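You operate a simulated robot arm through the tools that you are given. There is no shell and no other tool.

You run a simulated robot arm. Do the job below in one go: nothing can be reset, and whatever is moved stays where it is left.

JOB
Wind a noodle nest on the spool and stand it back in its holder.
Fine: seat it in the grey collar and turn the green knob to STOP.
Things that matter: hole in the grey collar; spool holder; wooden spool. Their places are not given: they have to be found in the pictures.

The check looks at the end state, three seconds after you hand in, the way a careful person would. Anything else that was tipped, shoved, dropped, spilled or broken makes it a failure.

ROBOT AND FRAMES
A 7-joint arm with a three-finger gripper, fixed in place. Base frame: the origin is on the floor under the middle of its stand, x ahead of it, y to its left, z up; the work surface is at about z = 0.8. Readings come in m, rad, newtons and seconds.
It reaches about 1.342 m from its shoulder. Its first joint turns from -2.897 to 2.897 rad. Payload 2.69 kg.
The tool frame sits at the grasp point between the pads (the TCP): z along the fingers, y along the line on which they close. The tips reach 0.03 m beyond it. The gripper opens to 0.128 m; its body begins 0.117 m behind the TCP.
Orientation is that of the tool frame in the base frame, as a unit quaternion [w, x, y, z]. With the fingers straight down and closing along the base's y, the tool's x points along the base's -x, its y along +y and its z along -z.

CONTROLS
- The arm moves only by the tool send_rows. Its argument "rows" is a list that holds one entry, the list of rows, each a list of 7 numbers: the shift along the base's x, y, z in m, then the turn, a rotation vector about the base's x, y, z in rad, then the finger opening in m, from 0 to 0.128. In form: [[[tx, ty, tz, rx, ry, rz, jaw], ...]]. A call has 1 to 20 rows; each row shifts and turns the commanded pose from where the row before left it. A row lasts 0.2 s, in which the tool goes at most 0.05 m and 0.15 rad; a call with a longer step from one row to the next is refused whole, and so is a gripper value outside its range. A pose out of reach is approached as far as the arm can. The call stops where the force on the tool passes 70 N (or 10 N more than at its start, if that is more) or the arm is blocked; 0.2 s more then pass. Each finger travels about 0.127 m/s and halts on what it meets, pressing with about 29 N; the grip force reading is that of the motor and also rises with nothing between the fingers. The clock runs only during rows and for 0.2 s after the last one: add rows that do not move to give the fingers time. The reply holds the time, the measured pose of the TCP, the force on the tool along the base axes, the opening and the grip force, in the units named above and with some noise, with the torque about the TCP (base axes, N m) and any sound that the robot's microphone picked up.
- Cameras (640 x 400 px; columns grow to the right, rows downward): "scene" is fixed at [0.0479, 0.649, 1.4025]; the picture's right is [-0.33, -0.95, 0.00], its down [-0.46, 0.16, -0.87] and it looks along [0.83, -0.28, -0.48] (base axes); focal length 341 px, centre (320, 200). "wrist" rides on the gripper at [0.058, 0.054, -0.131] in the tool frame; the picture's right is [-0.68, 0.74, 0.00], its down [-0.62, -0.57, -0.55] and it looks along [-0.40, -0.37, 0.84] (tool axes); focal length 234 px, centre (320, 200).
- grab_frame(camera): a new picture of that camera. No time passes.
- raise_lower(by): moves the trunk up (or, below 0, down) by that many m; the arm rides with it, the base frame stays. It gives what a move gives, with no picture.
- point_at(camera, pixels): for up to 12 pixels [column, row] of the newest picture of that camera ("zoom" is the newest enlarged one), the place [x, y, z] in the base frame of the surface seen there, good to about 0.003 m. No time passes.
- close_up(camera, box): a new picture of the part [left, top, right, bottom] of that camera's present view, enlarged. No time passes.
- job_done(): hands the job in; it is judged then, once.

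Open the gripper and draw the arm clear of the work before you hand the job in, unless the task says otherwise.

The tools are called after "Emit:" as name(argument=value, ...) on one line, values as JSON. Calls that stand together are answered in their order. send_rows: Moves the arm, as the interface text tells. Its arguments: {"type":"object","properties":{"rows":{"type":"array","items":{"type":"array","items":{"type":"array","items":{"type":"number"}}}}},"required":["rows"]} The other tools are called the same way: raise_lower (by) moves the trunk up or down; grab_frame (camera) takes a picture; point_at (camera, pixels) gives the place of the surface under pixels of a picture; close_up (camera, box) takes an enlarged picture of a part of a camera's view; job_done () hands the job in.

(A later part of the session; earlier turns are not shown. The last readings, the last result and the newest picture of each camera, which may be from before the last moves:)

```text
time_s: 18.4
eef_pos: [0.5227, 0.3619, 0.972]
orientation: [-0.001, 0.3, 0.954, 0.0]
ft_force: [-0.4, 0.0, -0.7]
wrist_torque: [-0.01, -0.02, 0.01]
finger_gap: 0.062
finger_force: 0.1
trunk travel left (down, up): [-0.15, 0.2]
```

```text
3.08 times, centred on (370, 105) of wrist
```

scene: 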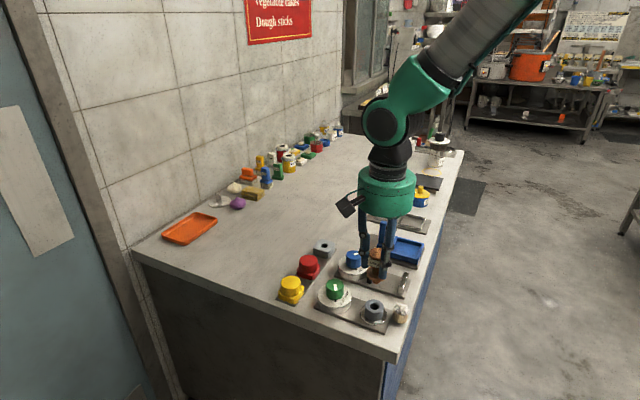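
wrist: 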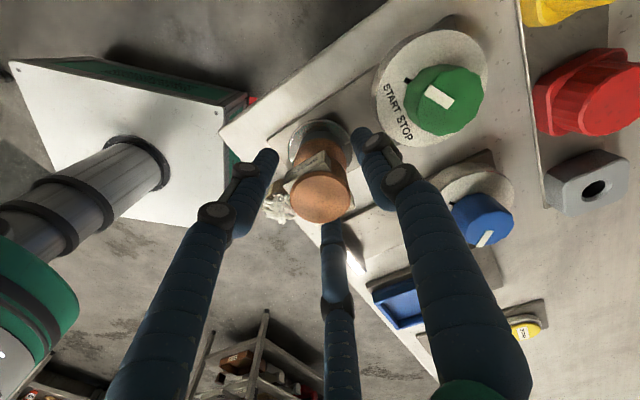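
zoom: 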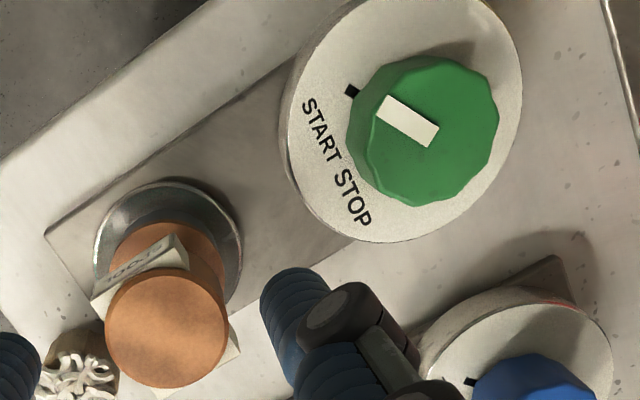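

The spool looks seated on the collar. I verify its heights and uprightness with points on top and flange.

Emit:
close_up(camera="scene", box=[355, 275, 395, 325])

Emit:
point_at(camera="zoom", pixels=[[320, 100], [270, 105], [370, 115], [320, 70], [320, 140], [250, 205], [370, 215], [310, 230], [310, 275], [240, 300], [375, 310], [310, 330]])

```text
8.00 times, centred on (375, 300) of scene
```

zoom: 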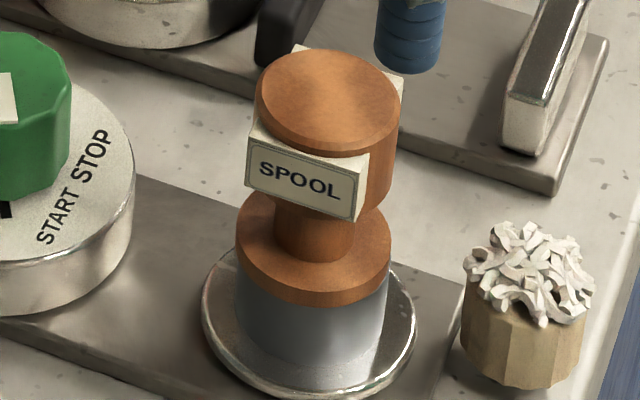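

```text
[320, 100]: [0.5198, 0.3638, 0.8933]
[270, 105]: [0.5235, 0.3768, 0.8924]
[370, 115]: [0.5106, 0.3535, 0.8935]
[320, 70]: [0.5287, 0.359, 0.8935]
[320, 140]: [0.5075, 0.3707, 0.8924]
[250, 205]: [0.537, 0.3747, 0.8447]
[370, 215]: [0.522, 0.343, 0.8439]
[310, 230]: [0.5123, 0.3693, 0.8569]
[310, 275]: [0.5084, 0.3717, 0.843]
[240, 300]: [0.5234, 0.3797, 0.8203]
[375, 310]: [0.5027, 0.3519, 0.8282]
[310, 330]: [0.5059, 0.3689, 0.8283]
```

Top is level at z≈0.893 and flange at 0.844, consistent with full seating. Next I measure the green knob from the current wrist view.

Emit:
close_up(camera="wrist", box=[355, 35, 445, 125])

Emit:
close_up(camera="scene", box=[308, 270, 364, 320])

```text
4.44 times, centred on (400, 80) of wrist
```

zoom: 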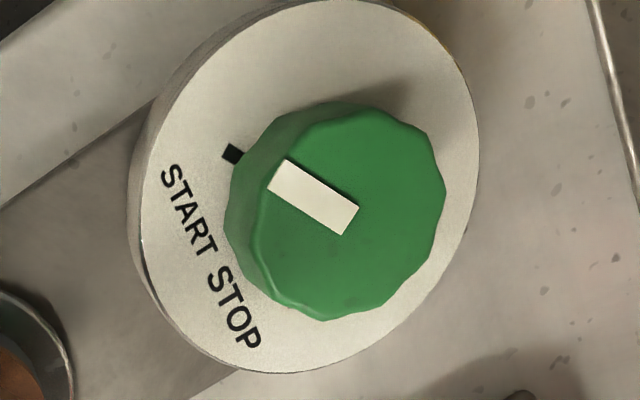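

```text
8.00 times, centred on (336, 295) of scene
```

zoom: 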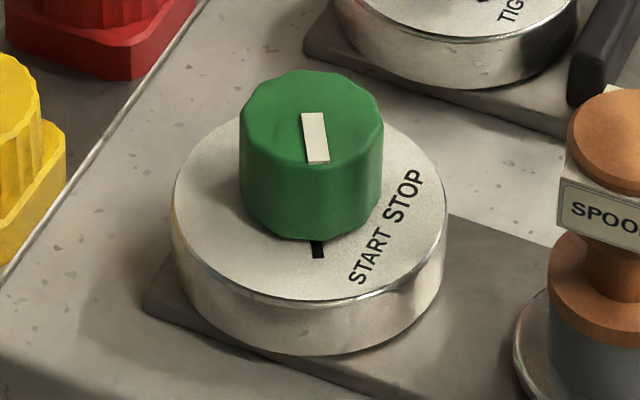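

I measure knob rim points and the dial edge in this scene zoom.

Emit:
point_at(camera="zoom", pixels=[[246, 118], [377, 122], [312, 76], [312, 160], [308, 116], [328, 158], [318, 245], [180, 210], [440, 220], [312, 290], [255, 200], [365, 205]])

Emit:
point_at(camera="wrist", pixels=[[383, 82], [426, 82], [406, 59], [406, 104], [405, 81], [392, 76]])

```text
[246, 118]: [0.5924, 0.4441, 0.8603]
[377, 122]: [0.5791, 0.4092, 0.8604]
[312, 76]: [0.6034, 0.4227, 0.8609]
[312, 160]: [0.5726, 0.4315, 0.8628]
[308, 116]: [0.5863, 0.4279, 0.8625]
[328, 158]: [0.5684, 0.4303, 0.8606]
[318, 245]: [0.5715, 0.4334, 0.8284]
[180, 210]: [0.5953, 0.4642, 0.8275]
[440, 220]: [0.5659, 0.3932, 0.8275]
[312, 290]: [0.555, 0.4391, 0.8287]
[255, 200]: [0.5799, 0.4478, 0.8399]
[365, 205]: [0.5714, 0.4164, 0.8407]
```

```text
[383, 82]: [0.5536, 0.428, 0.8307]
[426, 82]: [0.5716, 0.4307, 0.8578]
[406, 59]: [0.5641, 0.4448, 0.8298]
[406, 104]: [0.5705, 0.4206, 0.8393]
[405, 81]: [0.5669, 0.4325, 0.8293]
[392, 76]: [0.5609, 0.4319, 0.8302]
```

Knob centre is about (0.5885,0.428), top 0.862, dial surface 0.829. I move above it at the present height and yaw a further −25° so the twist runs from −60° to +60°.

Emit:
send_rows(rows=[[[0.0165, 0.0166, 0, 0, 0, -0.109, 0.062], [0.0165, 0.0166, 0, 0, 0, -0.109, 0.062], [0.0165, 0.0166, 0, 0, 0, -0.109, 0.062], [0.0166, 0.0166, 0, 0, 0, -0.109, 0.062], [0, 0, 0, 0, 0, 0, 0.062], [0, 0, 0, 0, 0, 0, 0.062]]])

Emit:
grab_frame(camera="wrist")

Emit:
grab_frame(camera="scene")

```text
time_s: 19.8
eef_pos: [0.5882, 0.4269, 0.9753]
orientation: [0.0, 0.5, 0.866, 0.0]
ft_force: [-0.8, 0.4, 0.4]
wrist_torque: [-0.02, -0.05, -0.03]
finger_gap: 0.0618
finger_force: 0.1
trunk travel left (down, up): [-0.15, 0.2]
```

```text
taken
```

wrist: 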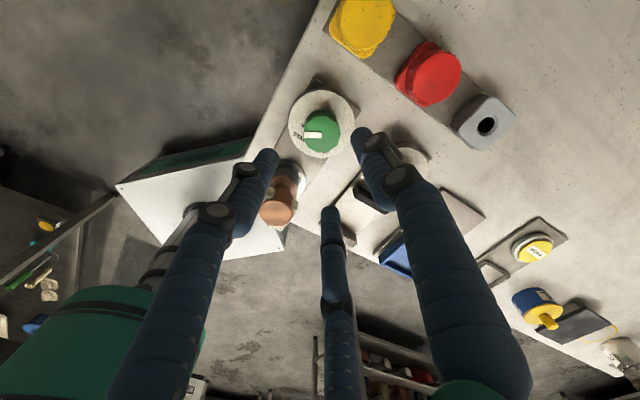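

```text
taken
```

scene: 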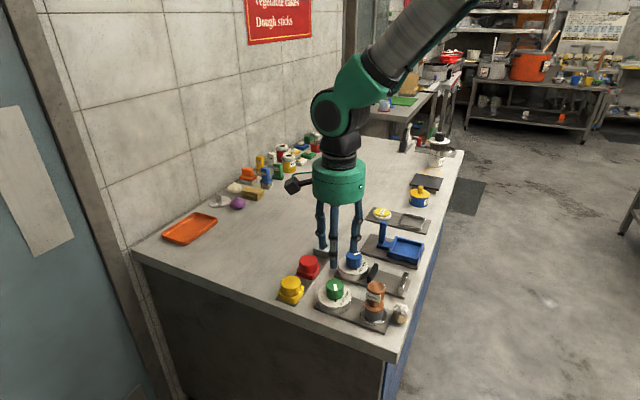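

The knob top appears near wrist (322,131), expected axis location (319,137). I zoom to refine the centre.

Emit:
close_up(camera="wrist", box=[285, 95, 365, 160])

Emit:
point_at(camera="zoom", pixels=[[320, 200], [200, 210], [400, 210], [310, 120], [310, 300]])

```text
6.15 times, centred on (325, 128) of wrist
```

zoom: 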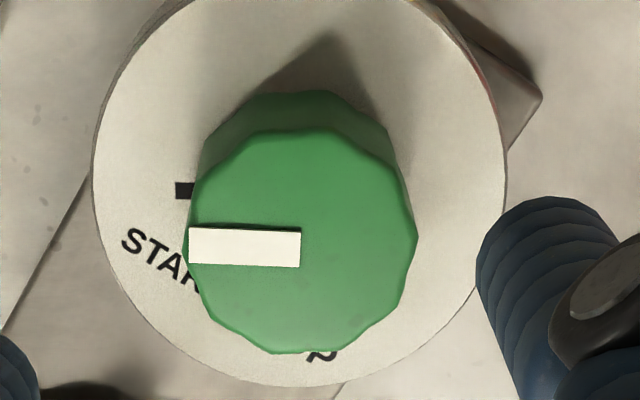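

```text
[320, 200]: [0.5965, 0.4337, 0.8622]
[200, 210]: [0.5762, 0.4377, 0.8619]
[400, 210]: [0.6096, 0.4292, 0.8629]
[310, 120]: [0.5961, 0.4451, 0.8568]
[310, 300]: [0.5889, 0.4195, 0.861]
```

Estimates of the knob centre combine to (0.5895,0.4285). I shift (+1,+0.5) mm and descend so tips stop just above the knob top, then check.

Emit:
send_rows(rows=[[[0.001, 0.0005, -0.025, 0, 0, 0, 0.062], [0, 0, -0.025, 0, 0, 0, 0.062], [0, 0, -0.02, 0, 0, 0, 0.062], [0, 0, 0, 0, 0, 0, 0.062], [0, 0, 0, 0, 0, 0, 0.062]]])

Emit:
close_up(camera="wrist", box=[250, 90, 390, 230])

Emit:
close_up(camera="scene", box=[300, 220, 410, 330])

```text
time_s: 21.0
eef_pos: [0.5901, 0.4297, 0.9059]
orientation: [-0.001, 0.501, 0.866, 0.001]
ft_force: [-0.1, -0.3, -0.7]
wrist_torque: [-0.01, -0.04, 0.0]
finger_gap: 0.0619
finger_force: 0.1
trunk travel left (down, up): [-0.15, 0.2]
```

```text
2.86 times, centred on (320, 160) of wrist
```

zoom: 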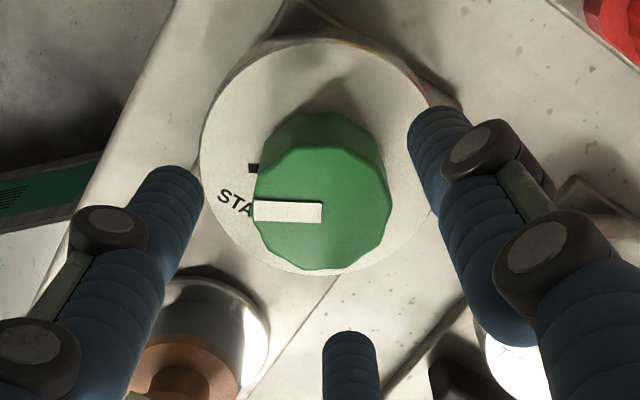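

```text
3.64 times, centred on (355, 275) of scene
```

zoom: 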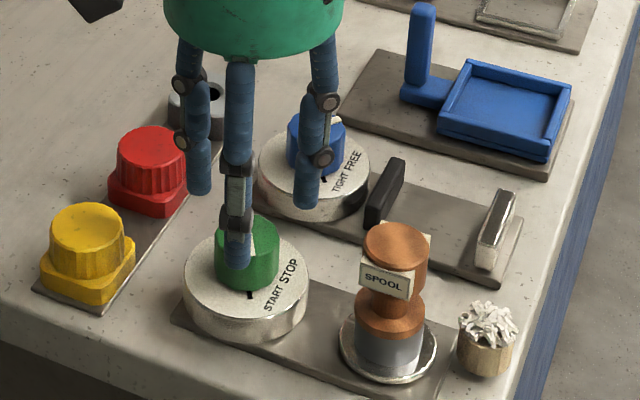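

The three tips surround the knob with clear margins and no contact. I descend 3.9 cm so the tips end about 6 mm above the dial.

Emit:
send_rows(rows=[[[0, 0, -0.013, 0, 0, 0, 0.062], [0, 0, -0.013, 0, 0, 0, 0.062], [0, 0, -0.0125, 0, 0, 0, 0.062], [0, 0, 0, 0, 0, 0, 0.062], [0, 0, 0, 0, 0, 0, 0.062]]])

Emit:
close_up(camera="wrist", box=[250, 110, 390, 250])

Emit:
close_up(camera="scene", box=[300, 240, 400, 330])

```text
time_s: 22.2
eef_pos: [0.5883, 0.4284, 0.8682]
orientation: [0.0, 0.501, 0.866, 0.001]
ft_force: [0.0, 0.2, -0.2]
wrist_torque: [0.03, 0.02, 0.04]
finger_gap: 0.0621
finger_force: 0.0
trunk travel left (down, up): [-0.15, 0.2]
```

```text
2.86 times, centred on (320, 180) of wrist
```

zoom: 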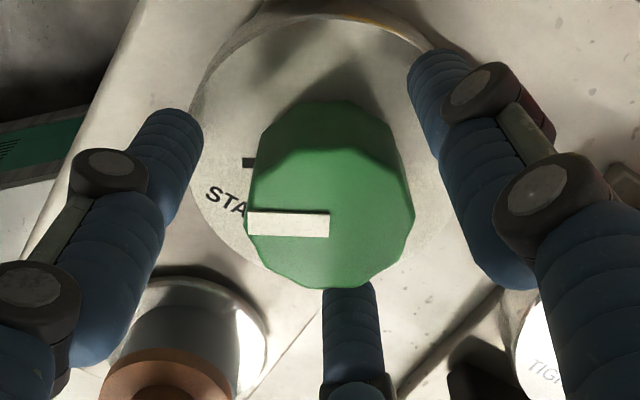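

```text
4.44 times, centred on (350, 285) of scene
```

zoom: 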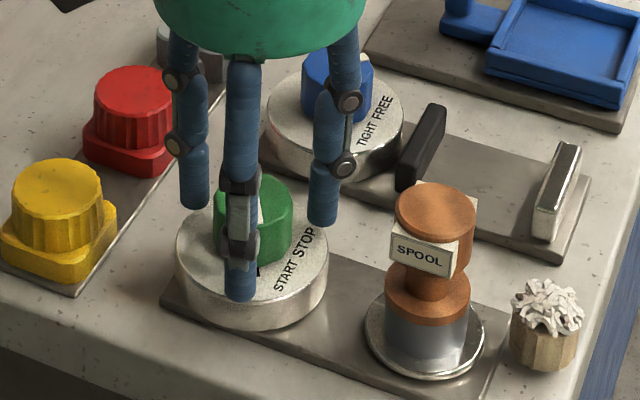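

The knob is between the tips, about 1–3 mm offset toward +x. I shift (+1.5,−0.5) mm and close on the knob.

Emit:
send_rows(rows=[[[0.0015, -0.0005, -0.001, 0, 0, 0, 0.062], [0, 0, 0, 0, 0, 0, 0.05], [0, 0, 0, 0, 0, 0, 0.035], [0, 0, 0, 0, 0, 0, 0.02], [0, 0, 0, 0, 0, 0, 0.0], [0, 0, 0, 0, 0, 0, 0.0]]])

Emit:
close_up(camera="wrist", box=[250, 110, 390, 250])

Emit:
close_up(camera="scene", box=[300, 240, 400, 330])

```text
time_s: 23.6
eef_pos: [0.59, 0.4281, 0.8654]
orientation: [0.0, 0.5, 0.866, 0.001]
ft_force: [4.5, -6.5, 0.9]
wrist_torque: [-0.29, -0.25, 0.01]
finger_gap: 0.0386
finger_force: 45.0
trunk travel left (down, up): [-0.15, 0.2]
```

```text
2.86 times, centred on (320, 180) of wrist
```

zoom: 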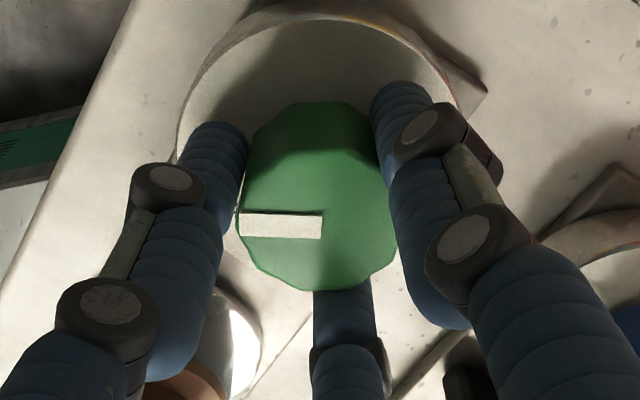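

```text
4.44 times, centred on (350, 285) of scene
```

zoom: 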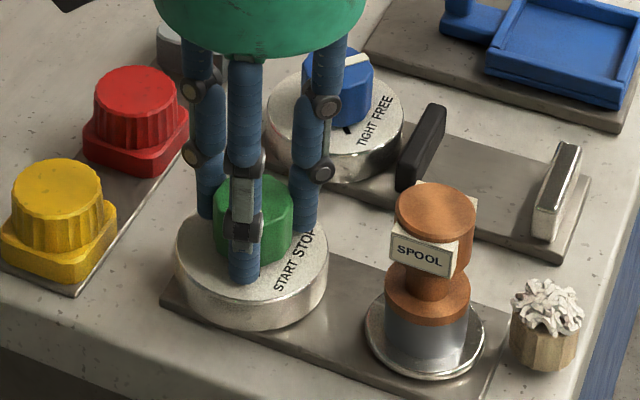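

Gripped at 0.0386 with a small side force (4.5,−6.5) N. I relieve it by (0.5,−0.7) mm and begin turning counter-clockwise 0.6 rad.

Emit:
send_rows(rows=[[[0.0005, -0.0007, 0, 0, 0, 0, 0.0], [0, 0, 0, 0, 0, 0.1, 0.0], [0, 0, 0, 0, 0, 0.1, 0.0], [0, 0, 0, 0, 0, 0.1, 0.0], [0, 0, 0, 0, 0, 0.1, 0.0], [0, 0, 0, 0, 0, 0.1, 0.0], [0, 0, 0, 0, 0, 0.1, 0.0], [0, 0, 0, 0, 0, 0, 0.0]]])

Emit:
close_up(camera="wrist", box=[250, 110, 390, 250])

Emit:
close_up(camera="scene", box=[300, 240, 400, 330])

```text
time_s: 25.4
eef_pos: [0.5909, 0.4269, 0.8648]
orientation: [0.0, 0.221, 0.975, -0.001]
ft_force: [-13.2, 1.6, 1.6]
wrist_torque: [0.05, 0.37, -0.29]
finger_gap: 0.0385
finger_force: 45.1
trunk travel left (down, up): [-0.15, 0.2]
```

```text
2.86 times, centred on (320, 180) of wrist
```

zoom: 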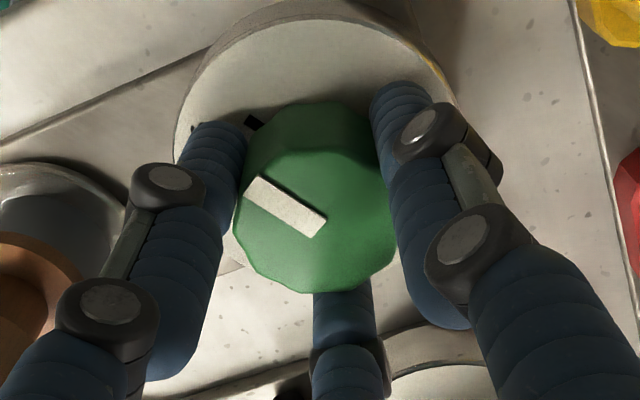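

```text
4.44 times, centred on (350, 285) of scene
```

zoom: 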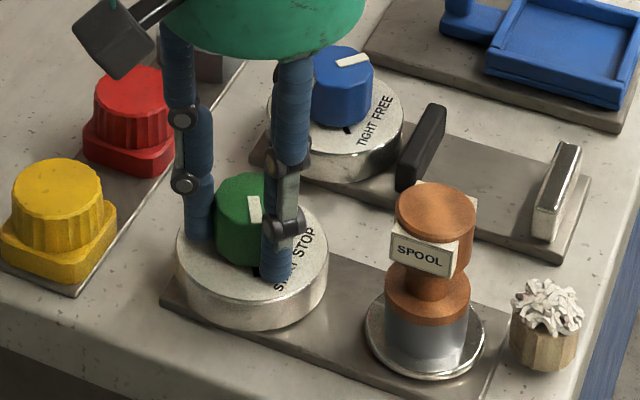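

The force readings show −0.29 N·m about z and the pointer stayed near START while the hand turned 34°: the fingers slipped around the knob. I look closely at the pointer and the contact.

Emit:
close_up(camera="scene", box=[310, 265, 370, 315])

Emit:
grab_frame(camera="wrist")

```text
8.00 times, centred on (340, 290) of scene
```

zoom: 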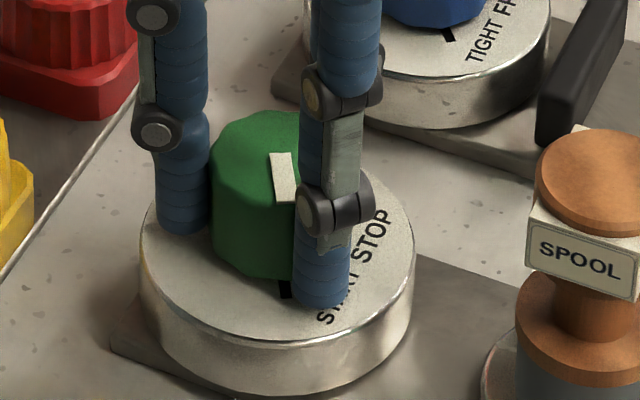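

```text
taken
```

wrist: 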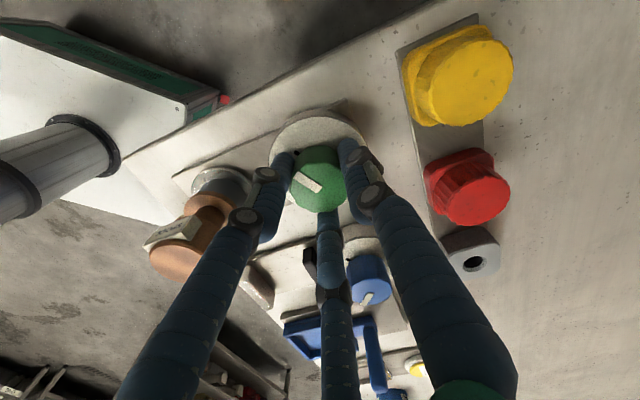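

The pointer has not moved at all, and the START/STOP ticks sit at about 8 and 4 o'clock as seen by a user reading the text, so START may be the counter-clockwise end stop and the knob may run clockwise over the top. I test by turning the hand back clockwise by 0.6 rad.

Emit:
send_rows(rows=[[[0, 0, 0, 0, 0, -0.1, 0.0], [0, 0, 0, 0, 0, -0.1, 0.0], [0, 0, 0, 0, 0, -0.1, 0.0], [0, 0, 0, 0, 0, -0.1, 0.0], [0, 0, 0, 0, 0, -0.1, 0.0], [0, 0, 0, 0, 0, -0.1, 0.0], [0, 0, 0, 0, 0, 0, 0.0]]])

Emit:
close_up(camera="wrist", box=[250, 110, 390, 250])

Emit:
close_up(camera="scene", box=[310, 265, 370, 315])

```text
time_s: 27.0
eef_pos: [0.5895, 0.4271, 0.8644]
orientation: [-0.001, 0.5, 0.866, 0.0]
ft_force: [-18.5, -1.6, -2.2]
wrist_torque: [-0.07, 0.59, -0.02]
finger_gap: 0.0386
finger_force: 45.2
trunk travel left (down, up): [-0.15, 0.2]
```

```text
2.86 times, centred on (320, 180) of wrist
```

zoom: 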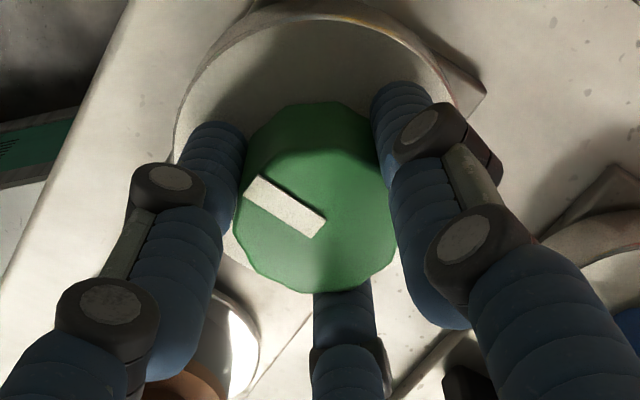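

```text
8.00 times, centred on (340, 290) of scene
```

zoom: 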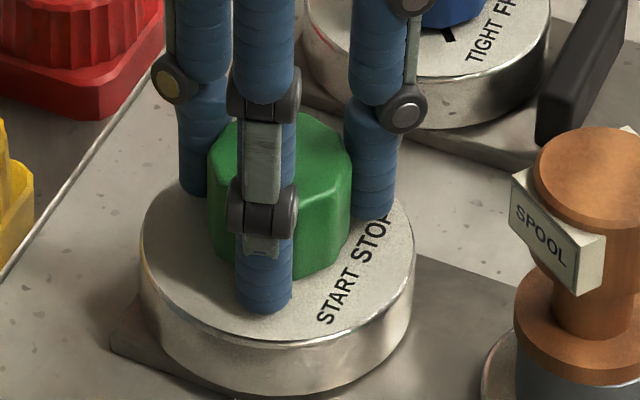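

Confirmed: clockwise turning carries the knob along, and the spool in the collar rotates with it (its tag moved), so STOP is reached clockwise over the top (about 240° total, 34° done). I relieve the side force, open, and swing the hand +2.1 rad back for a new stroke, recentring at (0.5885,0.4276).

Emit:
send_rows(rows=[[[-0.002, 0, 0, 0, 0, 0, 0.0], [0, 0, 0, 0, 0, 0, 0.03], [0, 0, 0, 0, 0, 0, 0.062], [-0.001, 0.0003, 0, 0, 0, 0, 0.062], [0, 0, 0, 0, 0, 0, 0.062]]])

Emit:
close_up(camera="wrist", box=[250, 110, 390, 250])

Emit:
close_up(camera="scene", box=[310, 265, 400, 330])

```text
time_s: 28.2
eef_pos: [0.5878, 0.4291, 0.8648]
orientation: [-0.001, 0.499, 0.866, 0.0]
ft_force: [0.3, -0.8, -0.2]
wrist_torque: [-0.01, -0.01, 0.0]
finger_gap: 0.062
finger_force: 0.1
trunk travel left (down, up): [-0.15, 0.2]
```

```text
2.86 times, centred on (320, 180) of wrist
```

zoom: 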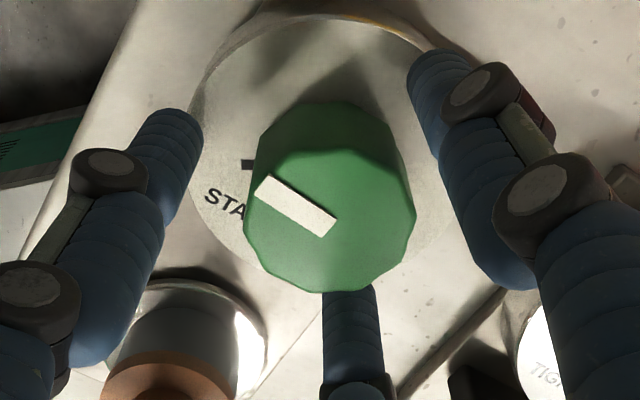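

```text
6.15 times, centred on (355, 298) of scene
```

zoom: 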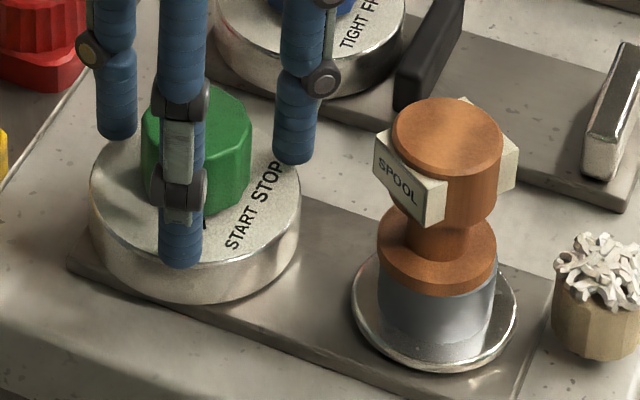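

Force is zero and the knob holds its new angle. I swing the open hand +2.094 rad around the knob, with a small recentring of (+1.5,+0.4) mm.

Emit:
send_rows(rows=[[[0.0015, 0.0004, 0, 0, 0, 0.14, 0.062], [0, 0, 0, 0, 0, 0.14, 0.062], [0, 0, 0, 0, 0, 0.14, 0.062], [0, 0, 0, 0, 0, 0.14, 0.062], [0, 0, 0, 0, 0, 0.14, 0.062], [0, 0, 0, 0, 0, 0.14, 0.062], [0, 0, 0, 0, 0, 0.14, 0.062], [0, 0, 0, 0, 0, 0.14, 0.062], [0, 0, 0, 0, 0, 0.14, 0.062], [0, 0, 0, 0, 0, 0.14, 0.062], [0, 0, 0, 0, 0, 0.14, 0.062], [0, 0, 0, 0, 0, 0.14, 0.062], [0, 0, 0, 0, 0, 0.14, 0.062], [0, 0, 0, 0, 0, 0.14, 0.062], [0, 0, 0, 0, 0, 0.134, 0.062], [0, 0, 0, 0, 0, 0, 0.062], [0, 0, 0, 0, 0, 0, 0.062]]])

Emit:
grab_frame(camera="wrist")

Emit:
grab_frame(camera="scene")

```text
time_s: 31.8
eef_pos: [0.5903, 0.4289, 0.8653]
orientation: [0.0, -0.5, 0.866, 0.0]
ft_force: [0.0, -0.2, 0.9]
wrist_torque: [-0.01, 0.0, 0.0]
finger_gap: 0.0619
finger_force: 0.2
trunk travel left (down, up): [-0.15, 0.2]
```

```text
taken
```

wrist: 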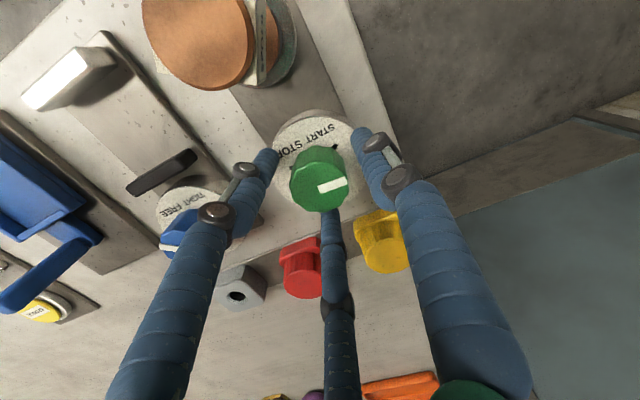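

```text
taken
```

scene: 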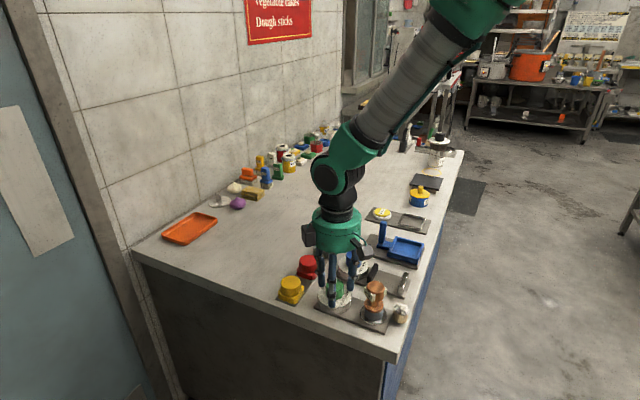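

Now the knob is centred at wrist (319,188), exactly as expected for the TCP axis. I close on it and turn clockwise 1.0 rad.

Emit:
send_rows(rows=[[[0, 0, 0, 0, 0, 0, 0.05], [0, 0, 0, 0, 0, 0, 0.035], [0, 0, 0, 0, 0, 0, 0.02], [0, 0, 0, 0, 0, 0, 0.0], [0, 0, 0, 0, 0, 0, 0.0], [0, 0, 0, 0, 0, -0.1, 0.0], [0, 0, 0, 0, 0, -0.1, 0.0], [0, 0, 0, 0, 0, -0.1, 0.0], [0, 0, 0, 0, 0, -0.1, 0.0], [0, 0, 0, 0, 0, -0.1, 0.0], [0, 0, 0, 0, 0, -0.1, 0.0], [0, 0, 0, 0, 0, -0.1, 0.0], [0, 0, 0, 0, 0, -0.1, 0.0], [0, 0, 0, 0, 0, -0.1, 0.0], [0, 0, 0, 0, 0, -0.1, 0.0], [0, 0, 0, 0, 0, 0, 0.0]]])

Emit:
close_up(camera="wrist", box=[250, 110, 390, 250])

Emit:
close_up(camera="scene", box=[310, 265, 400, 330])

```text
time_s: 35.2
eef_pos: [0.5895, 0.4273, 0.8644]
orientation: [0.0, -0.022, 1.0, 0.001]
ft_force: [14.0, -28.0, 7.9]
wrist_torque: [-0.85, -0.45, -0.04]
finger_gap: 0.0387
finger_force: 45.4
trunk travel left (down, up): [-0.15, 0.2]
```

```text
2.86 times, centred on (320, 180) of wrist
```

zoom: 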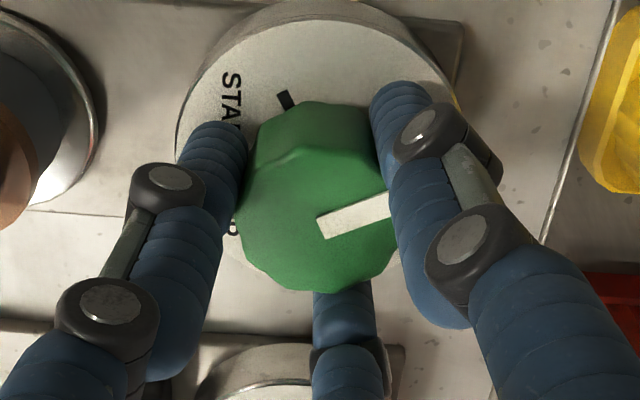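

```text
6.15 times, centred on (355, 298) of scene
```

zoom: 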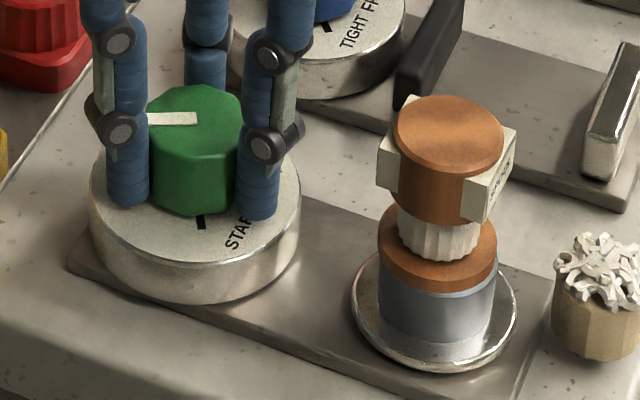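

Noodle strands now appear on the spool's neck. The side force is (14,−28) N, so I shift (+1,−2.5) mm to relieve it and read again.

Emit:
send_rows(rows=[[[0.001, -0.0025, 0, 0, 0, 0, 0.0], [0, 0, 0, 0, 0, 0, 0.0]]])

```text
time_s: 35.8
eef_pos: [0.5909, 0.4272, 0.8645]
orientation: [0.0, -0.024, 1.0, 0.0]
ft_force: [-4.5, 5.4, 4.6]
wrist_torque: [0.46, 0.16, 0.0]
finger_gap: 0.0387
finger_force: 45.2
trunk travel left (down, up): [-0.15, 0.2]
```

Balanced now within ±5 N; the pointer is near 75° with about 150° left to STOP. I continue clockwise 1.0 rad with a slight drift compensation towards the knob axis.

Emit:
send_rows(rows=[[[-0.0001, -0.0001, 0, 0, 0, -0.1, 0.0], [-0.0001, -0.0001, 0, 0, 0, -0.1, 0.0], [-0.0001, -0.0001, 0, 0, 0, -0.1, 0.0], [-0.0001, -0.0002, 0, 0, 0, -0.1, 0.0], [-0.0001, -0.0002, 0, 0, 0, -0.1, 0.0], [-0.0001, -0.0002, 0, 0, 0, -0.1, 0.0], [-0.0001, -0.0002, 0, 0, 0, -0.1, 0.0], [-0.0001, -0.0001, 0, 0, 0, -0.1, 0.0], [-0.0002, -0.0001, 0, 0, 0, -0.1, 0.0], [-0.0001, -0.0001, 0, 0, 0, -0.1, 0.0], [0, 0, 0, 0, 0, 0, 0.0]]])

Emit:
close_up(camera="wrist", box=[250, 110, 390, 250])

Emit:
close_up(camera="scene", box=[310, 265, 400, 330])

```text
time_s: 38.2
eef_pos: [0.5889, 0.4268, 0.8636]
orientation: [0.001, 0.459, 0.889, 0.0]
ft_force: [-3.4, 56.9, 0.7]
wrist_torque: [1.76, 0.12, 0.01]
finger_gap: 0.0385
finger_force: 45.1
trunk travel left (down, up): [-0.15, 0.2]
```

```text
2.86 times, centred on (320, 180) of wrist
```

zoom: 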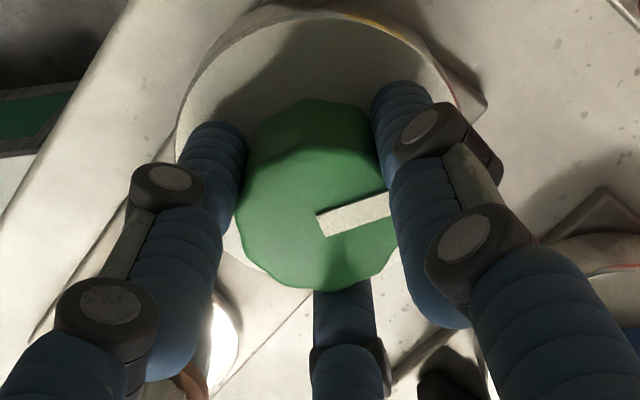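

```text
6.15 times, centred on (355, 298) of scene
```

zoom: 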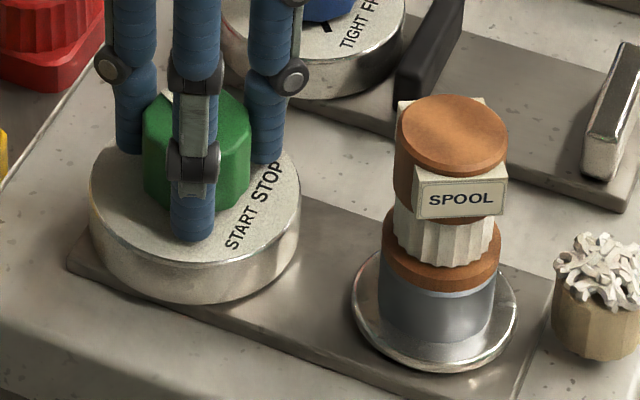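

The side force grew to 57 N in +y, so my compensation had the wrong sign; the balanced points now put the knob axis near (0.592,0.428). I relieve by +4 mm in y and open the fingers.

Emit:
send_rows(rows=[[[0, 0.002, 0, 0, 0, 0, 0.0], [0, 0.002, 0, 0, 0, 0, 0.0], [0, 0, 0, 0, 0, 0, 0.0]]])

Emit:
close_up(camera="scene", box=[310, 265, 400, 330])

```text
time_s: 39.0
eef_pos: [0.5891, 0.4266, 0.8634]
orientation: [0.0, 0.459, 0.889, -0.001]
ft_force: [12.7, 5.4, 11.9]
wrist_torque: [-0.1, -0.39, -0.02]
finger_gap: 0.0387
finger_force: 44.6
trunk travel left (down, up): [-0.15, 0.2]
```

```text
6.15 times, centred on (355, 298) of scene
```

zoom: 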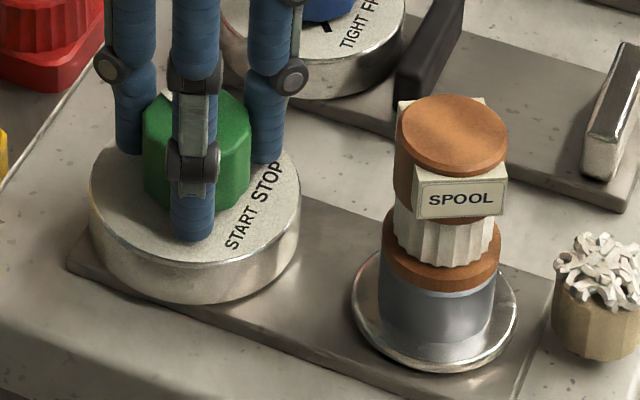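

The side force is down to about 14 N, and the pointer is near 18°. I open, recentre toward (0.5915,0.4278) and swing the hand +2.094 rad for the last stroke.

Emit:
send_rows(rows=[[[0.0005, 0, 0, 0, 0, 0, 0.02], [0, 0, 0, 0, 0, 0, 0.045], [0, 0, 0, 0, 0, 0, 0.062], [0, 0, 0, 0, 0, 0, 0.062], [0.001, -0.0003, 0.001, 0, 0, 0.14, 0.062], [0, 0, 0, 0, 0, 0.14, 0.062], [0, 0, 0, 0, 0, 0.14, 0.062], [0, 0, 0, 0, 0, 0.14, 0.062], [0, 0, 0, 0, 0, 0.14, 0.062], [0, 0, 0, 0, 0, 0.14, 0.062], [0, 0, 0, 0, 0, 0.14, 0.062], [0, 0, 0, 0, 0, 0.14, 0.062], [0, 0, 0, 0, 0, 0.14, 0.062], [0, 0, 0, 0, 0, 0.14, 0.062], [0, 0, 0, 0, 0, 0.14, 0.062], [0, 0, 0, 0, 0, 0.14, 0.062], [0, 0, 0, 0, 0, 0.14, 0.062], [0, 0, 0, 0, 0, 0.14, 0.062], [0, 0, 0, 0, 0, 0.134, 0.062], [0, 0, 0, 0, 0, 0, 0.062]]])

Emit:
grab_frame(camera="wrist")

Emit:
close_up(camera="scene", box=[310, 265, 400, 330])

```text
time_s: 43.2
eef_pos: [0.5906, 0.4288, 0.8655]
orientation: [0.001, -0.541, 0.841, 0.0]
ft_force: [-0.4, 1.0, -0.3]
wrist_torque: [-0.01, 0.01, 0.0]
finger_gap: 0.0621
finger_force: 0.1
trunk travel left (down, up): [-0.15, 0.2]
```

```text
taken
```

wrist: 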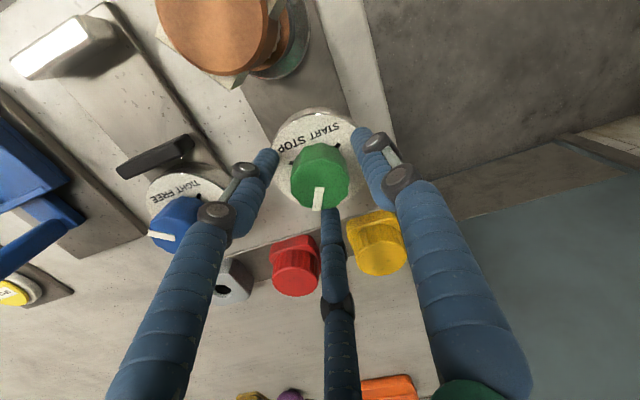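

```text
6.15 times, centred on (355, 298) of scene
```

zoom: 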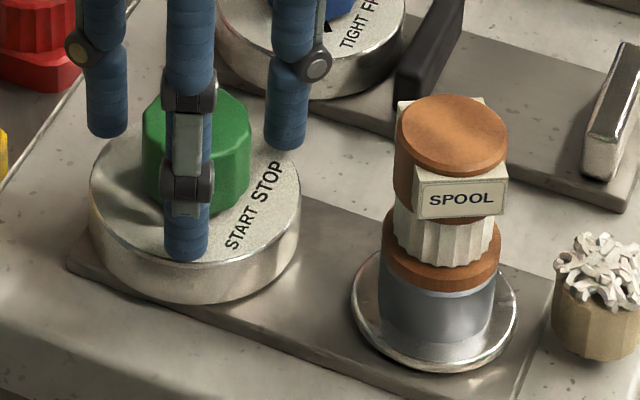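

The pointer now points away from the text (wrist (319,197)) and the hand is centred. I zoom to see the STOP tick's angle before the last stroke.

Emit:
close_up(camera="wrist", box=[260, 100, 380, 220])

Emit:
point_at(camera="zoom", pixels=[[320, 250], [320, 300]])

```text
3.33 times, centred on (320, 160) of wrist
```

zoom: 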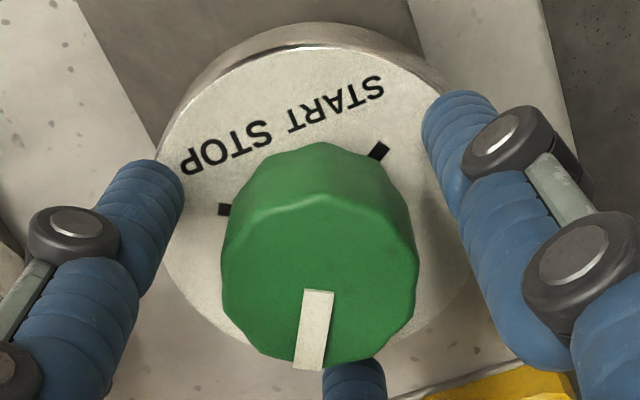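

```text
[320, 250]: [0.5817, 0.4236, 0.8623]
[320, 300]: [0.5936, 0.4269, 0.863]
```

I measure pointer ends and both ticks here to compute the remaining angle.

Emit:
point_at(camera="zoom", pixels=[[319, 292], [309, 364], [223, 210], [380, 151], [226, 270], [414, 270], [320, 200], [320, 358], [320, 278]])

```text
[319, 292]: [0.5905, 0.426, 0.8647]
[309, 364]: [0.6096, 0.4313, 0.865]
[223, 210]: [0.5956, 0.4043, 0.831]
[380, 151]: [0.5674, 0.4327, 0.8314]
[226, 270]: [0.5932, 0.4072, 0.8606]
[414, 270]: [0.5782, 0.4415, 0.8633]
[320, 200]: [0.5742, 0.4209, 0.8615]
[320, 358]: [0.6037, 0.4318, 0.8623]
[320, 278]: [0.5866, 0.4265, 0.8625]
```

Pointer is at about 15.5° and the STOP tick at about −75°, so roughly 1.58 rad remain. I close the fingers and read the force first.

Emit:
send_rows(rows=[[[0, 0, 0, 0, 0, 0, 0.05], [0, 0, 0, 0, 0, 0, 0.035], [0, 0, 0, 0, 0, 0, 0.02], [0, 0, 0, 0, 0, 0, 0.0], [0, 0, 0, 0, 0, 0, 0.0], [0, 0, 0, 0, 0, 0, 0.0]]])

```text
time_s: 44.6
eef_pos: [0.5896, 0.4282, 0.8651]
orientation: [-0.001, -0.541, 0.841, 0.001]
ft_force: [-17.8, -5.0, 0.3]
wrist_torque: [-0.22, 0.56, -0.03]
finger_gap: 0.0387
finger_force: 45.2
trunk travel left (down, up): [-0.15, 0.2]
```

Side force (−17.8,−5) N; I balance it by (−1.3,−0.4) mm and turn clockwise 0.5 rad.

Emit:
send_rows(rows=[[[-0.0013, -0.0004, 0, 0, 0, 0, 0.0], [0, 0, 0, 0, 0, -0.1, 0.0], [0, 0, 0, 0, 0, -0.1, 0.0], [0, 0, 0, 0, 0, -0.1, 0.0], [0, 0, 0, 0, 0, -0.1, 0.0], [0, 0, 0, 0, 0, -0.1, 0.0], [0, 0, 0, 0, 0, 0, 0.0]]])

```text
time_s: 46.2
eef_pos: [0.5897, 0.4277, 0.8645]
orientation: [-0.001, -0.315, 0.949, 0.0]
ft_force: [-1.0, -0.8, -15.5]
wrist_torque: [-0.03, 0.05, 0.02]
finger_gap: 0.0383
finger_force: 44.9
trunk travel left (down, up): [-0.15, 0.2]
```

Lateral force is now near zero with −15 N vertical, so I lower by 1 mm and continue clockwise another 0.5 rad.

Emit:
send_rows(rows=[[[0, 0, -0.001, 0, 0, -0.1, 0.0], [0, 0, 0, 0, 0, -0.1, 0.0], [0, 0, 0, 0, 0, -0.1, 0.0], [0, 0, 0, 0, 0, -0.1, 0.0], [0, 0, 0, 0, 0, -0.1, 0.0], [0, 0, 0, 0, 0, 0, 0.0]]])

Emit:
close_up(camera="scene", box=[310, 265, 400, 330])

Emit:
close_up(camera="wrist", box=[260, 100, 380, 220])

```text
time_s: 47.6
eef_pos: [0.5903, 0.4272, 0.8655]
orientation: [0.0, -0.069, 0.998, -0.001]
ft_force: [-11.5, 4.0, 4.6]
wrist_torque: [0.12, 0.47, 0.01]
finger_gap: 0.0386
finger_force: 45.1
trunk travel left (down, up): [-0.15, 0.2]
```

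```text
6.15 times, centred on (355, 298) of scene
```

zoom: 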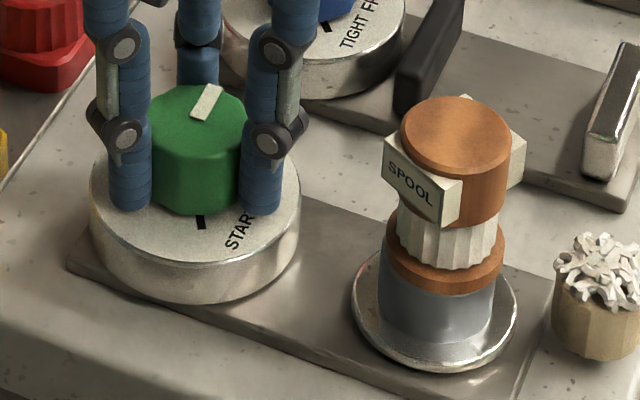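

```text
3.33 times, centred on (320, 160) of wrist
```

zoom: 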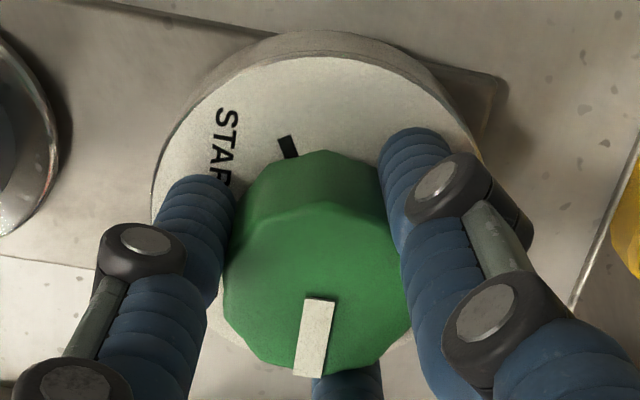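

Pointer is at about −42°, with roughly 0.57 rad left to the STOP tick at about −75°. I balance −0.8 mm in x and turn the rest in small steps.

Emit:
send_rows(rows=[[[-0.0008, 0.0003, 0, 0, 0, -0.1, 0.0], [0, 0, 0, 0, 0, -0.1, 0.0], [0, 0, 0, 0, 0, -0.1, 0.0], [0, 0, 0, 0, 0, -0.1, 0.0], [0, 0, 0, 0, 0, -0.1, 0.0], [0, 0, 0, 0, 0, 0, 0.0]]])

Emit:
close_up(camera="scene", box=[310, 265, 400, 330])

Emit:
close_up(camera="wrist", box=[260, 100, 380, 220])

```text
time_s: 49.0
eef_pos: [0.5904, 0.4277, 0.8644]
orientation: [0.001, 0.181, 0.984, 0.001]
ft_force: [19.6, -10.7, 12.4]
wrist_torque: [-0.54, -0.69, 0.03]
finger_gap: 0.0384
finger_force: 44.9
trunk travel left (down, up): [-0.15, 0.2]
```

```text
6.15 times, centred on (355, 298) of scene
```

zoom: 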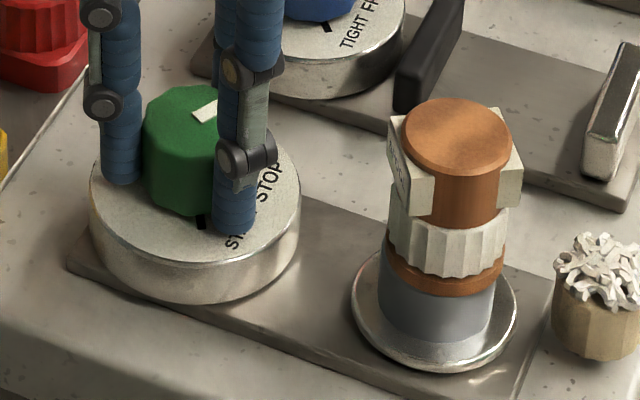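

```text
3.33 times, centred on (320, 160) of wrist
```

zoom: 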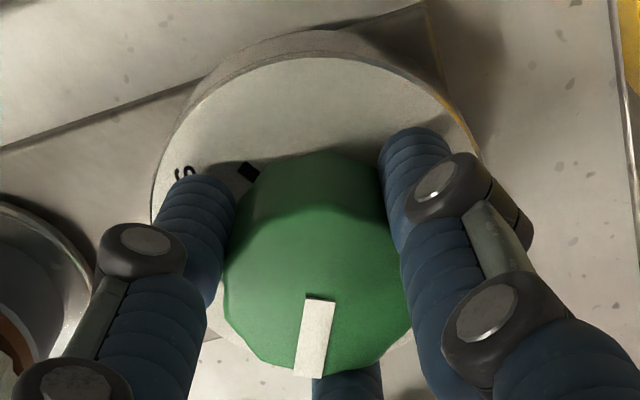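

No stop felt yet (torque about z is near 0). I balance (+1,−0.5) mm and turn 0.05 rad more twice, watching for the end stop.

Emit:
send_rows(rows=[[[0.001, -0.0005, 0, 0, 0, -0.04, 0.0], [0, 0, 0, 0, 0, -0.04, 0.0], [0, 0, 0, 0, 0, 0, 0.0]]])

Emit:
close_up(camera="scene", box=[310, 265, 400, 330])

```text
time_s: 49.8
eef_pos: [0.5894, 0.4275, 0.865]
orientation: [0.0, 0.218, 0.976, 0.0]
ft_force: [14.6, -2.1, 14.9]
wrist_torque: [0.01, -0.4, 0.0]
finger_gap: 0.0385
finger_force: 45.0
trunk travel left (down, up): [-0.15, 0.2]
```

```text
6.15 times, centred on (355, 298) of scene
```

zoom: 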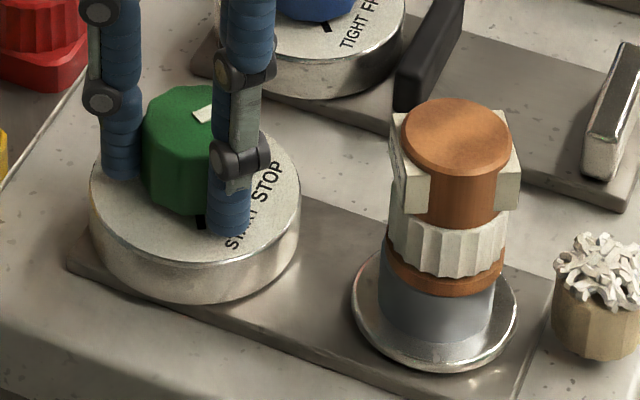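

The hand has turned 90.7° this stroke with no end stop felt. I open and lift to view the pointer against the STOP tick.

Emit:
send_rows(rows=[[[0.0008, 0, 0.0008, 0, 0, 0, 0.0], [0, 0, 0, 0, 0, 0, 0.03], [0, 0, 0, 0, 0, 0, 0.062], [0, 0, 0, 0, 0, 0, 0.062], [0, 0, 0.02, 0, 0, 0, 0.062], [0, 0, 0.03, 0, 0, 0, 0.062], [0, 0, 0.03, 0, 0, 0, 0.062], [0, 0, 0, 0, 0, 0, 0.062], [0, 0, 0, 0, 0, 0, 0.062]]])

Emit:
grab_frame(camera="wrist")

Emit:
close_up(camera="scene", box=[310, 265, 400, 330])

Emit:
close_up(camera="wrist", box=[275, 85, 375, 175])

```text
time_s: 51.8
eef_pos: [0.5903, 0.4263, 0.9462]
orientation: [0.0, 0.218, 0.976, 0.0]
ft_force: [0.5, 0.7, 0.0]
wrist_torque: [-0.01, 0.01, -0.01]
finger_gap: 0.0619
finger_force: 0.0
trunk travel left (down, up): [-0.15, 0.2]
```

```text
taken
```

wrist: 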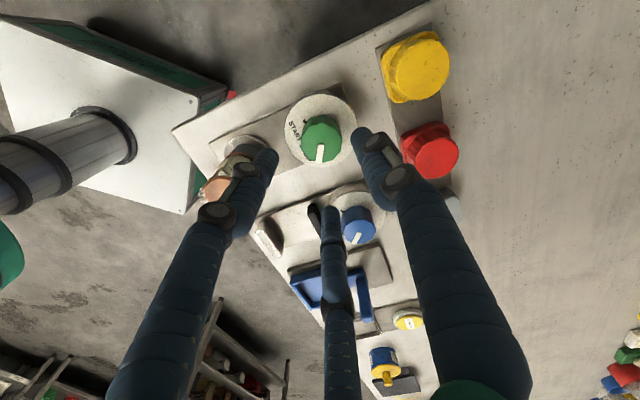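

```text
6.15 times, centred on (355, 298) of scene
```

zoom: 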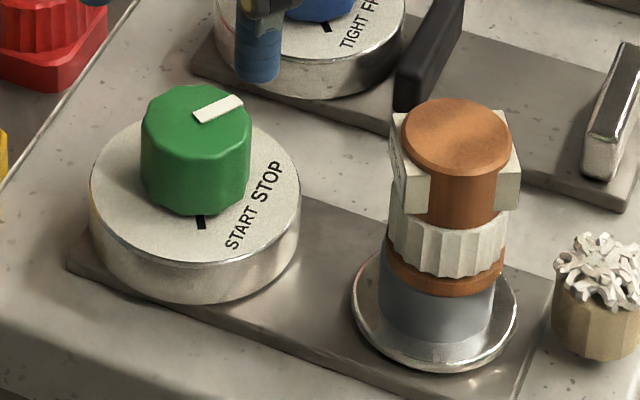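

```text
4.44 times, centred on (325, 130) of wrist
```

zoom: 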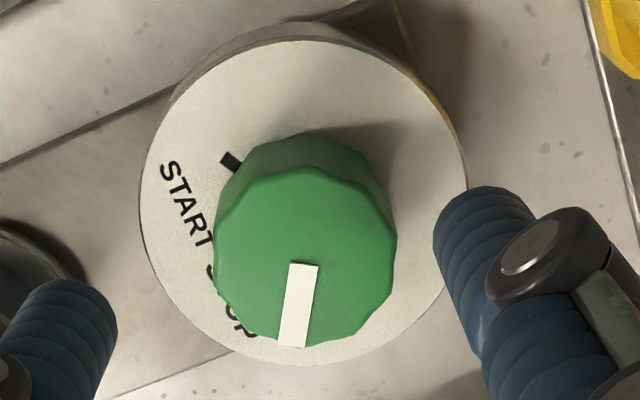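

The pointer now points toward the STOP side. I measure its ends and compare to the STOP direction of about −73.4° from the axis (0.589,0.427).

Emit:
point_at(camera="zoom", pixels=[[303, 268], [292, 343], [303, 290], [295, 325], [220, 250], [394, 250], [310, 170], [310, 340], [230, 160]])

Emit:
close_up(camera="scene", box=[320, 272, 356, 300])

```text
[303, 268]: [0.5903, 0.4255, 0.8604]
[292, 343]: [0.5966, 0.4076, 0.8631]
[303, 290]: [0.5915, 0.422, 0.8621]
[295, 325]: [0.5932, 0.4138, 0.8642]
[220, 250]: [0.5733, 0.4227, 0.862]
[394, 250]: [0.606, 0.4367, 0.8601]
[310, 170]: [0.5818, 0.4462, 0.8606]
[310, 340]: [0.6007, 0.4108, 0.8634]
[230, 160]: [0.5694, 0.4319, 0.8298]
```

```text
14.29 times, centred on (338, 286) of scene
```

zoom: 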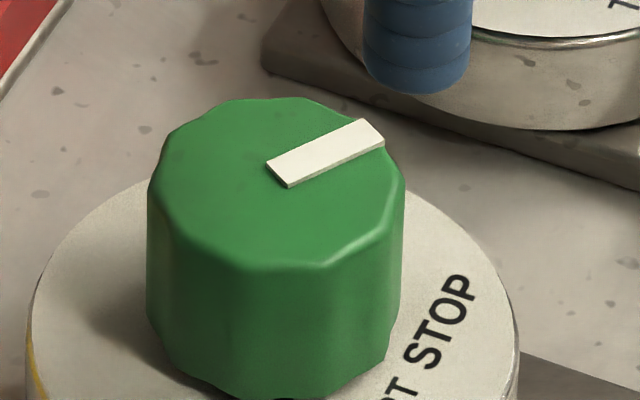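

I measure the pointer ends in this scene zoom as well.

Emit:
point_at(camera="zoom", pixels=[[278, 175], [372, 132], [285, 170], [360, 136]])

```text
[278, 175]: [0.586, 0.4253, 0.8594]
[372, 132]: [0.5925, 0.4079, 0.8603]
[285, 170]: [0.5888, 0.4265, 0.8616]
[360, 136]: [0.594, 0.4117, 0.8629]
```

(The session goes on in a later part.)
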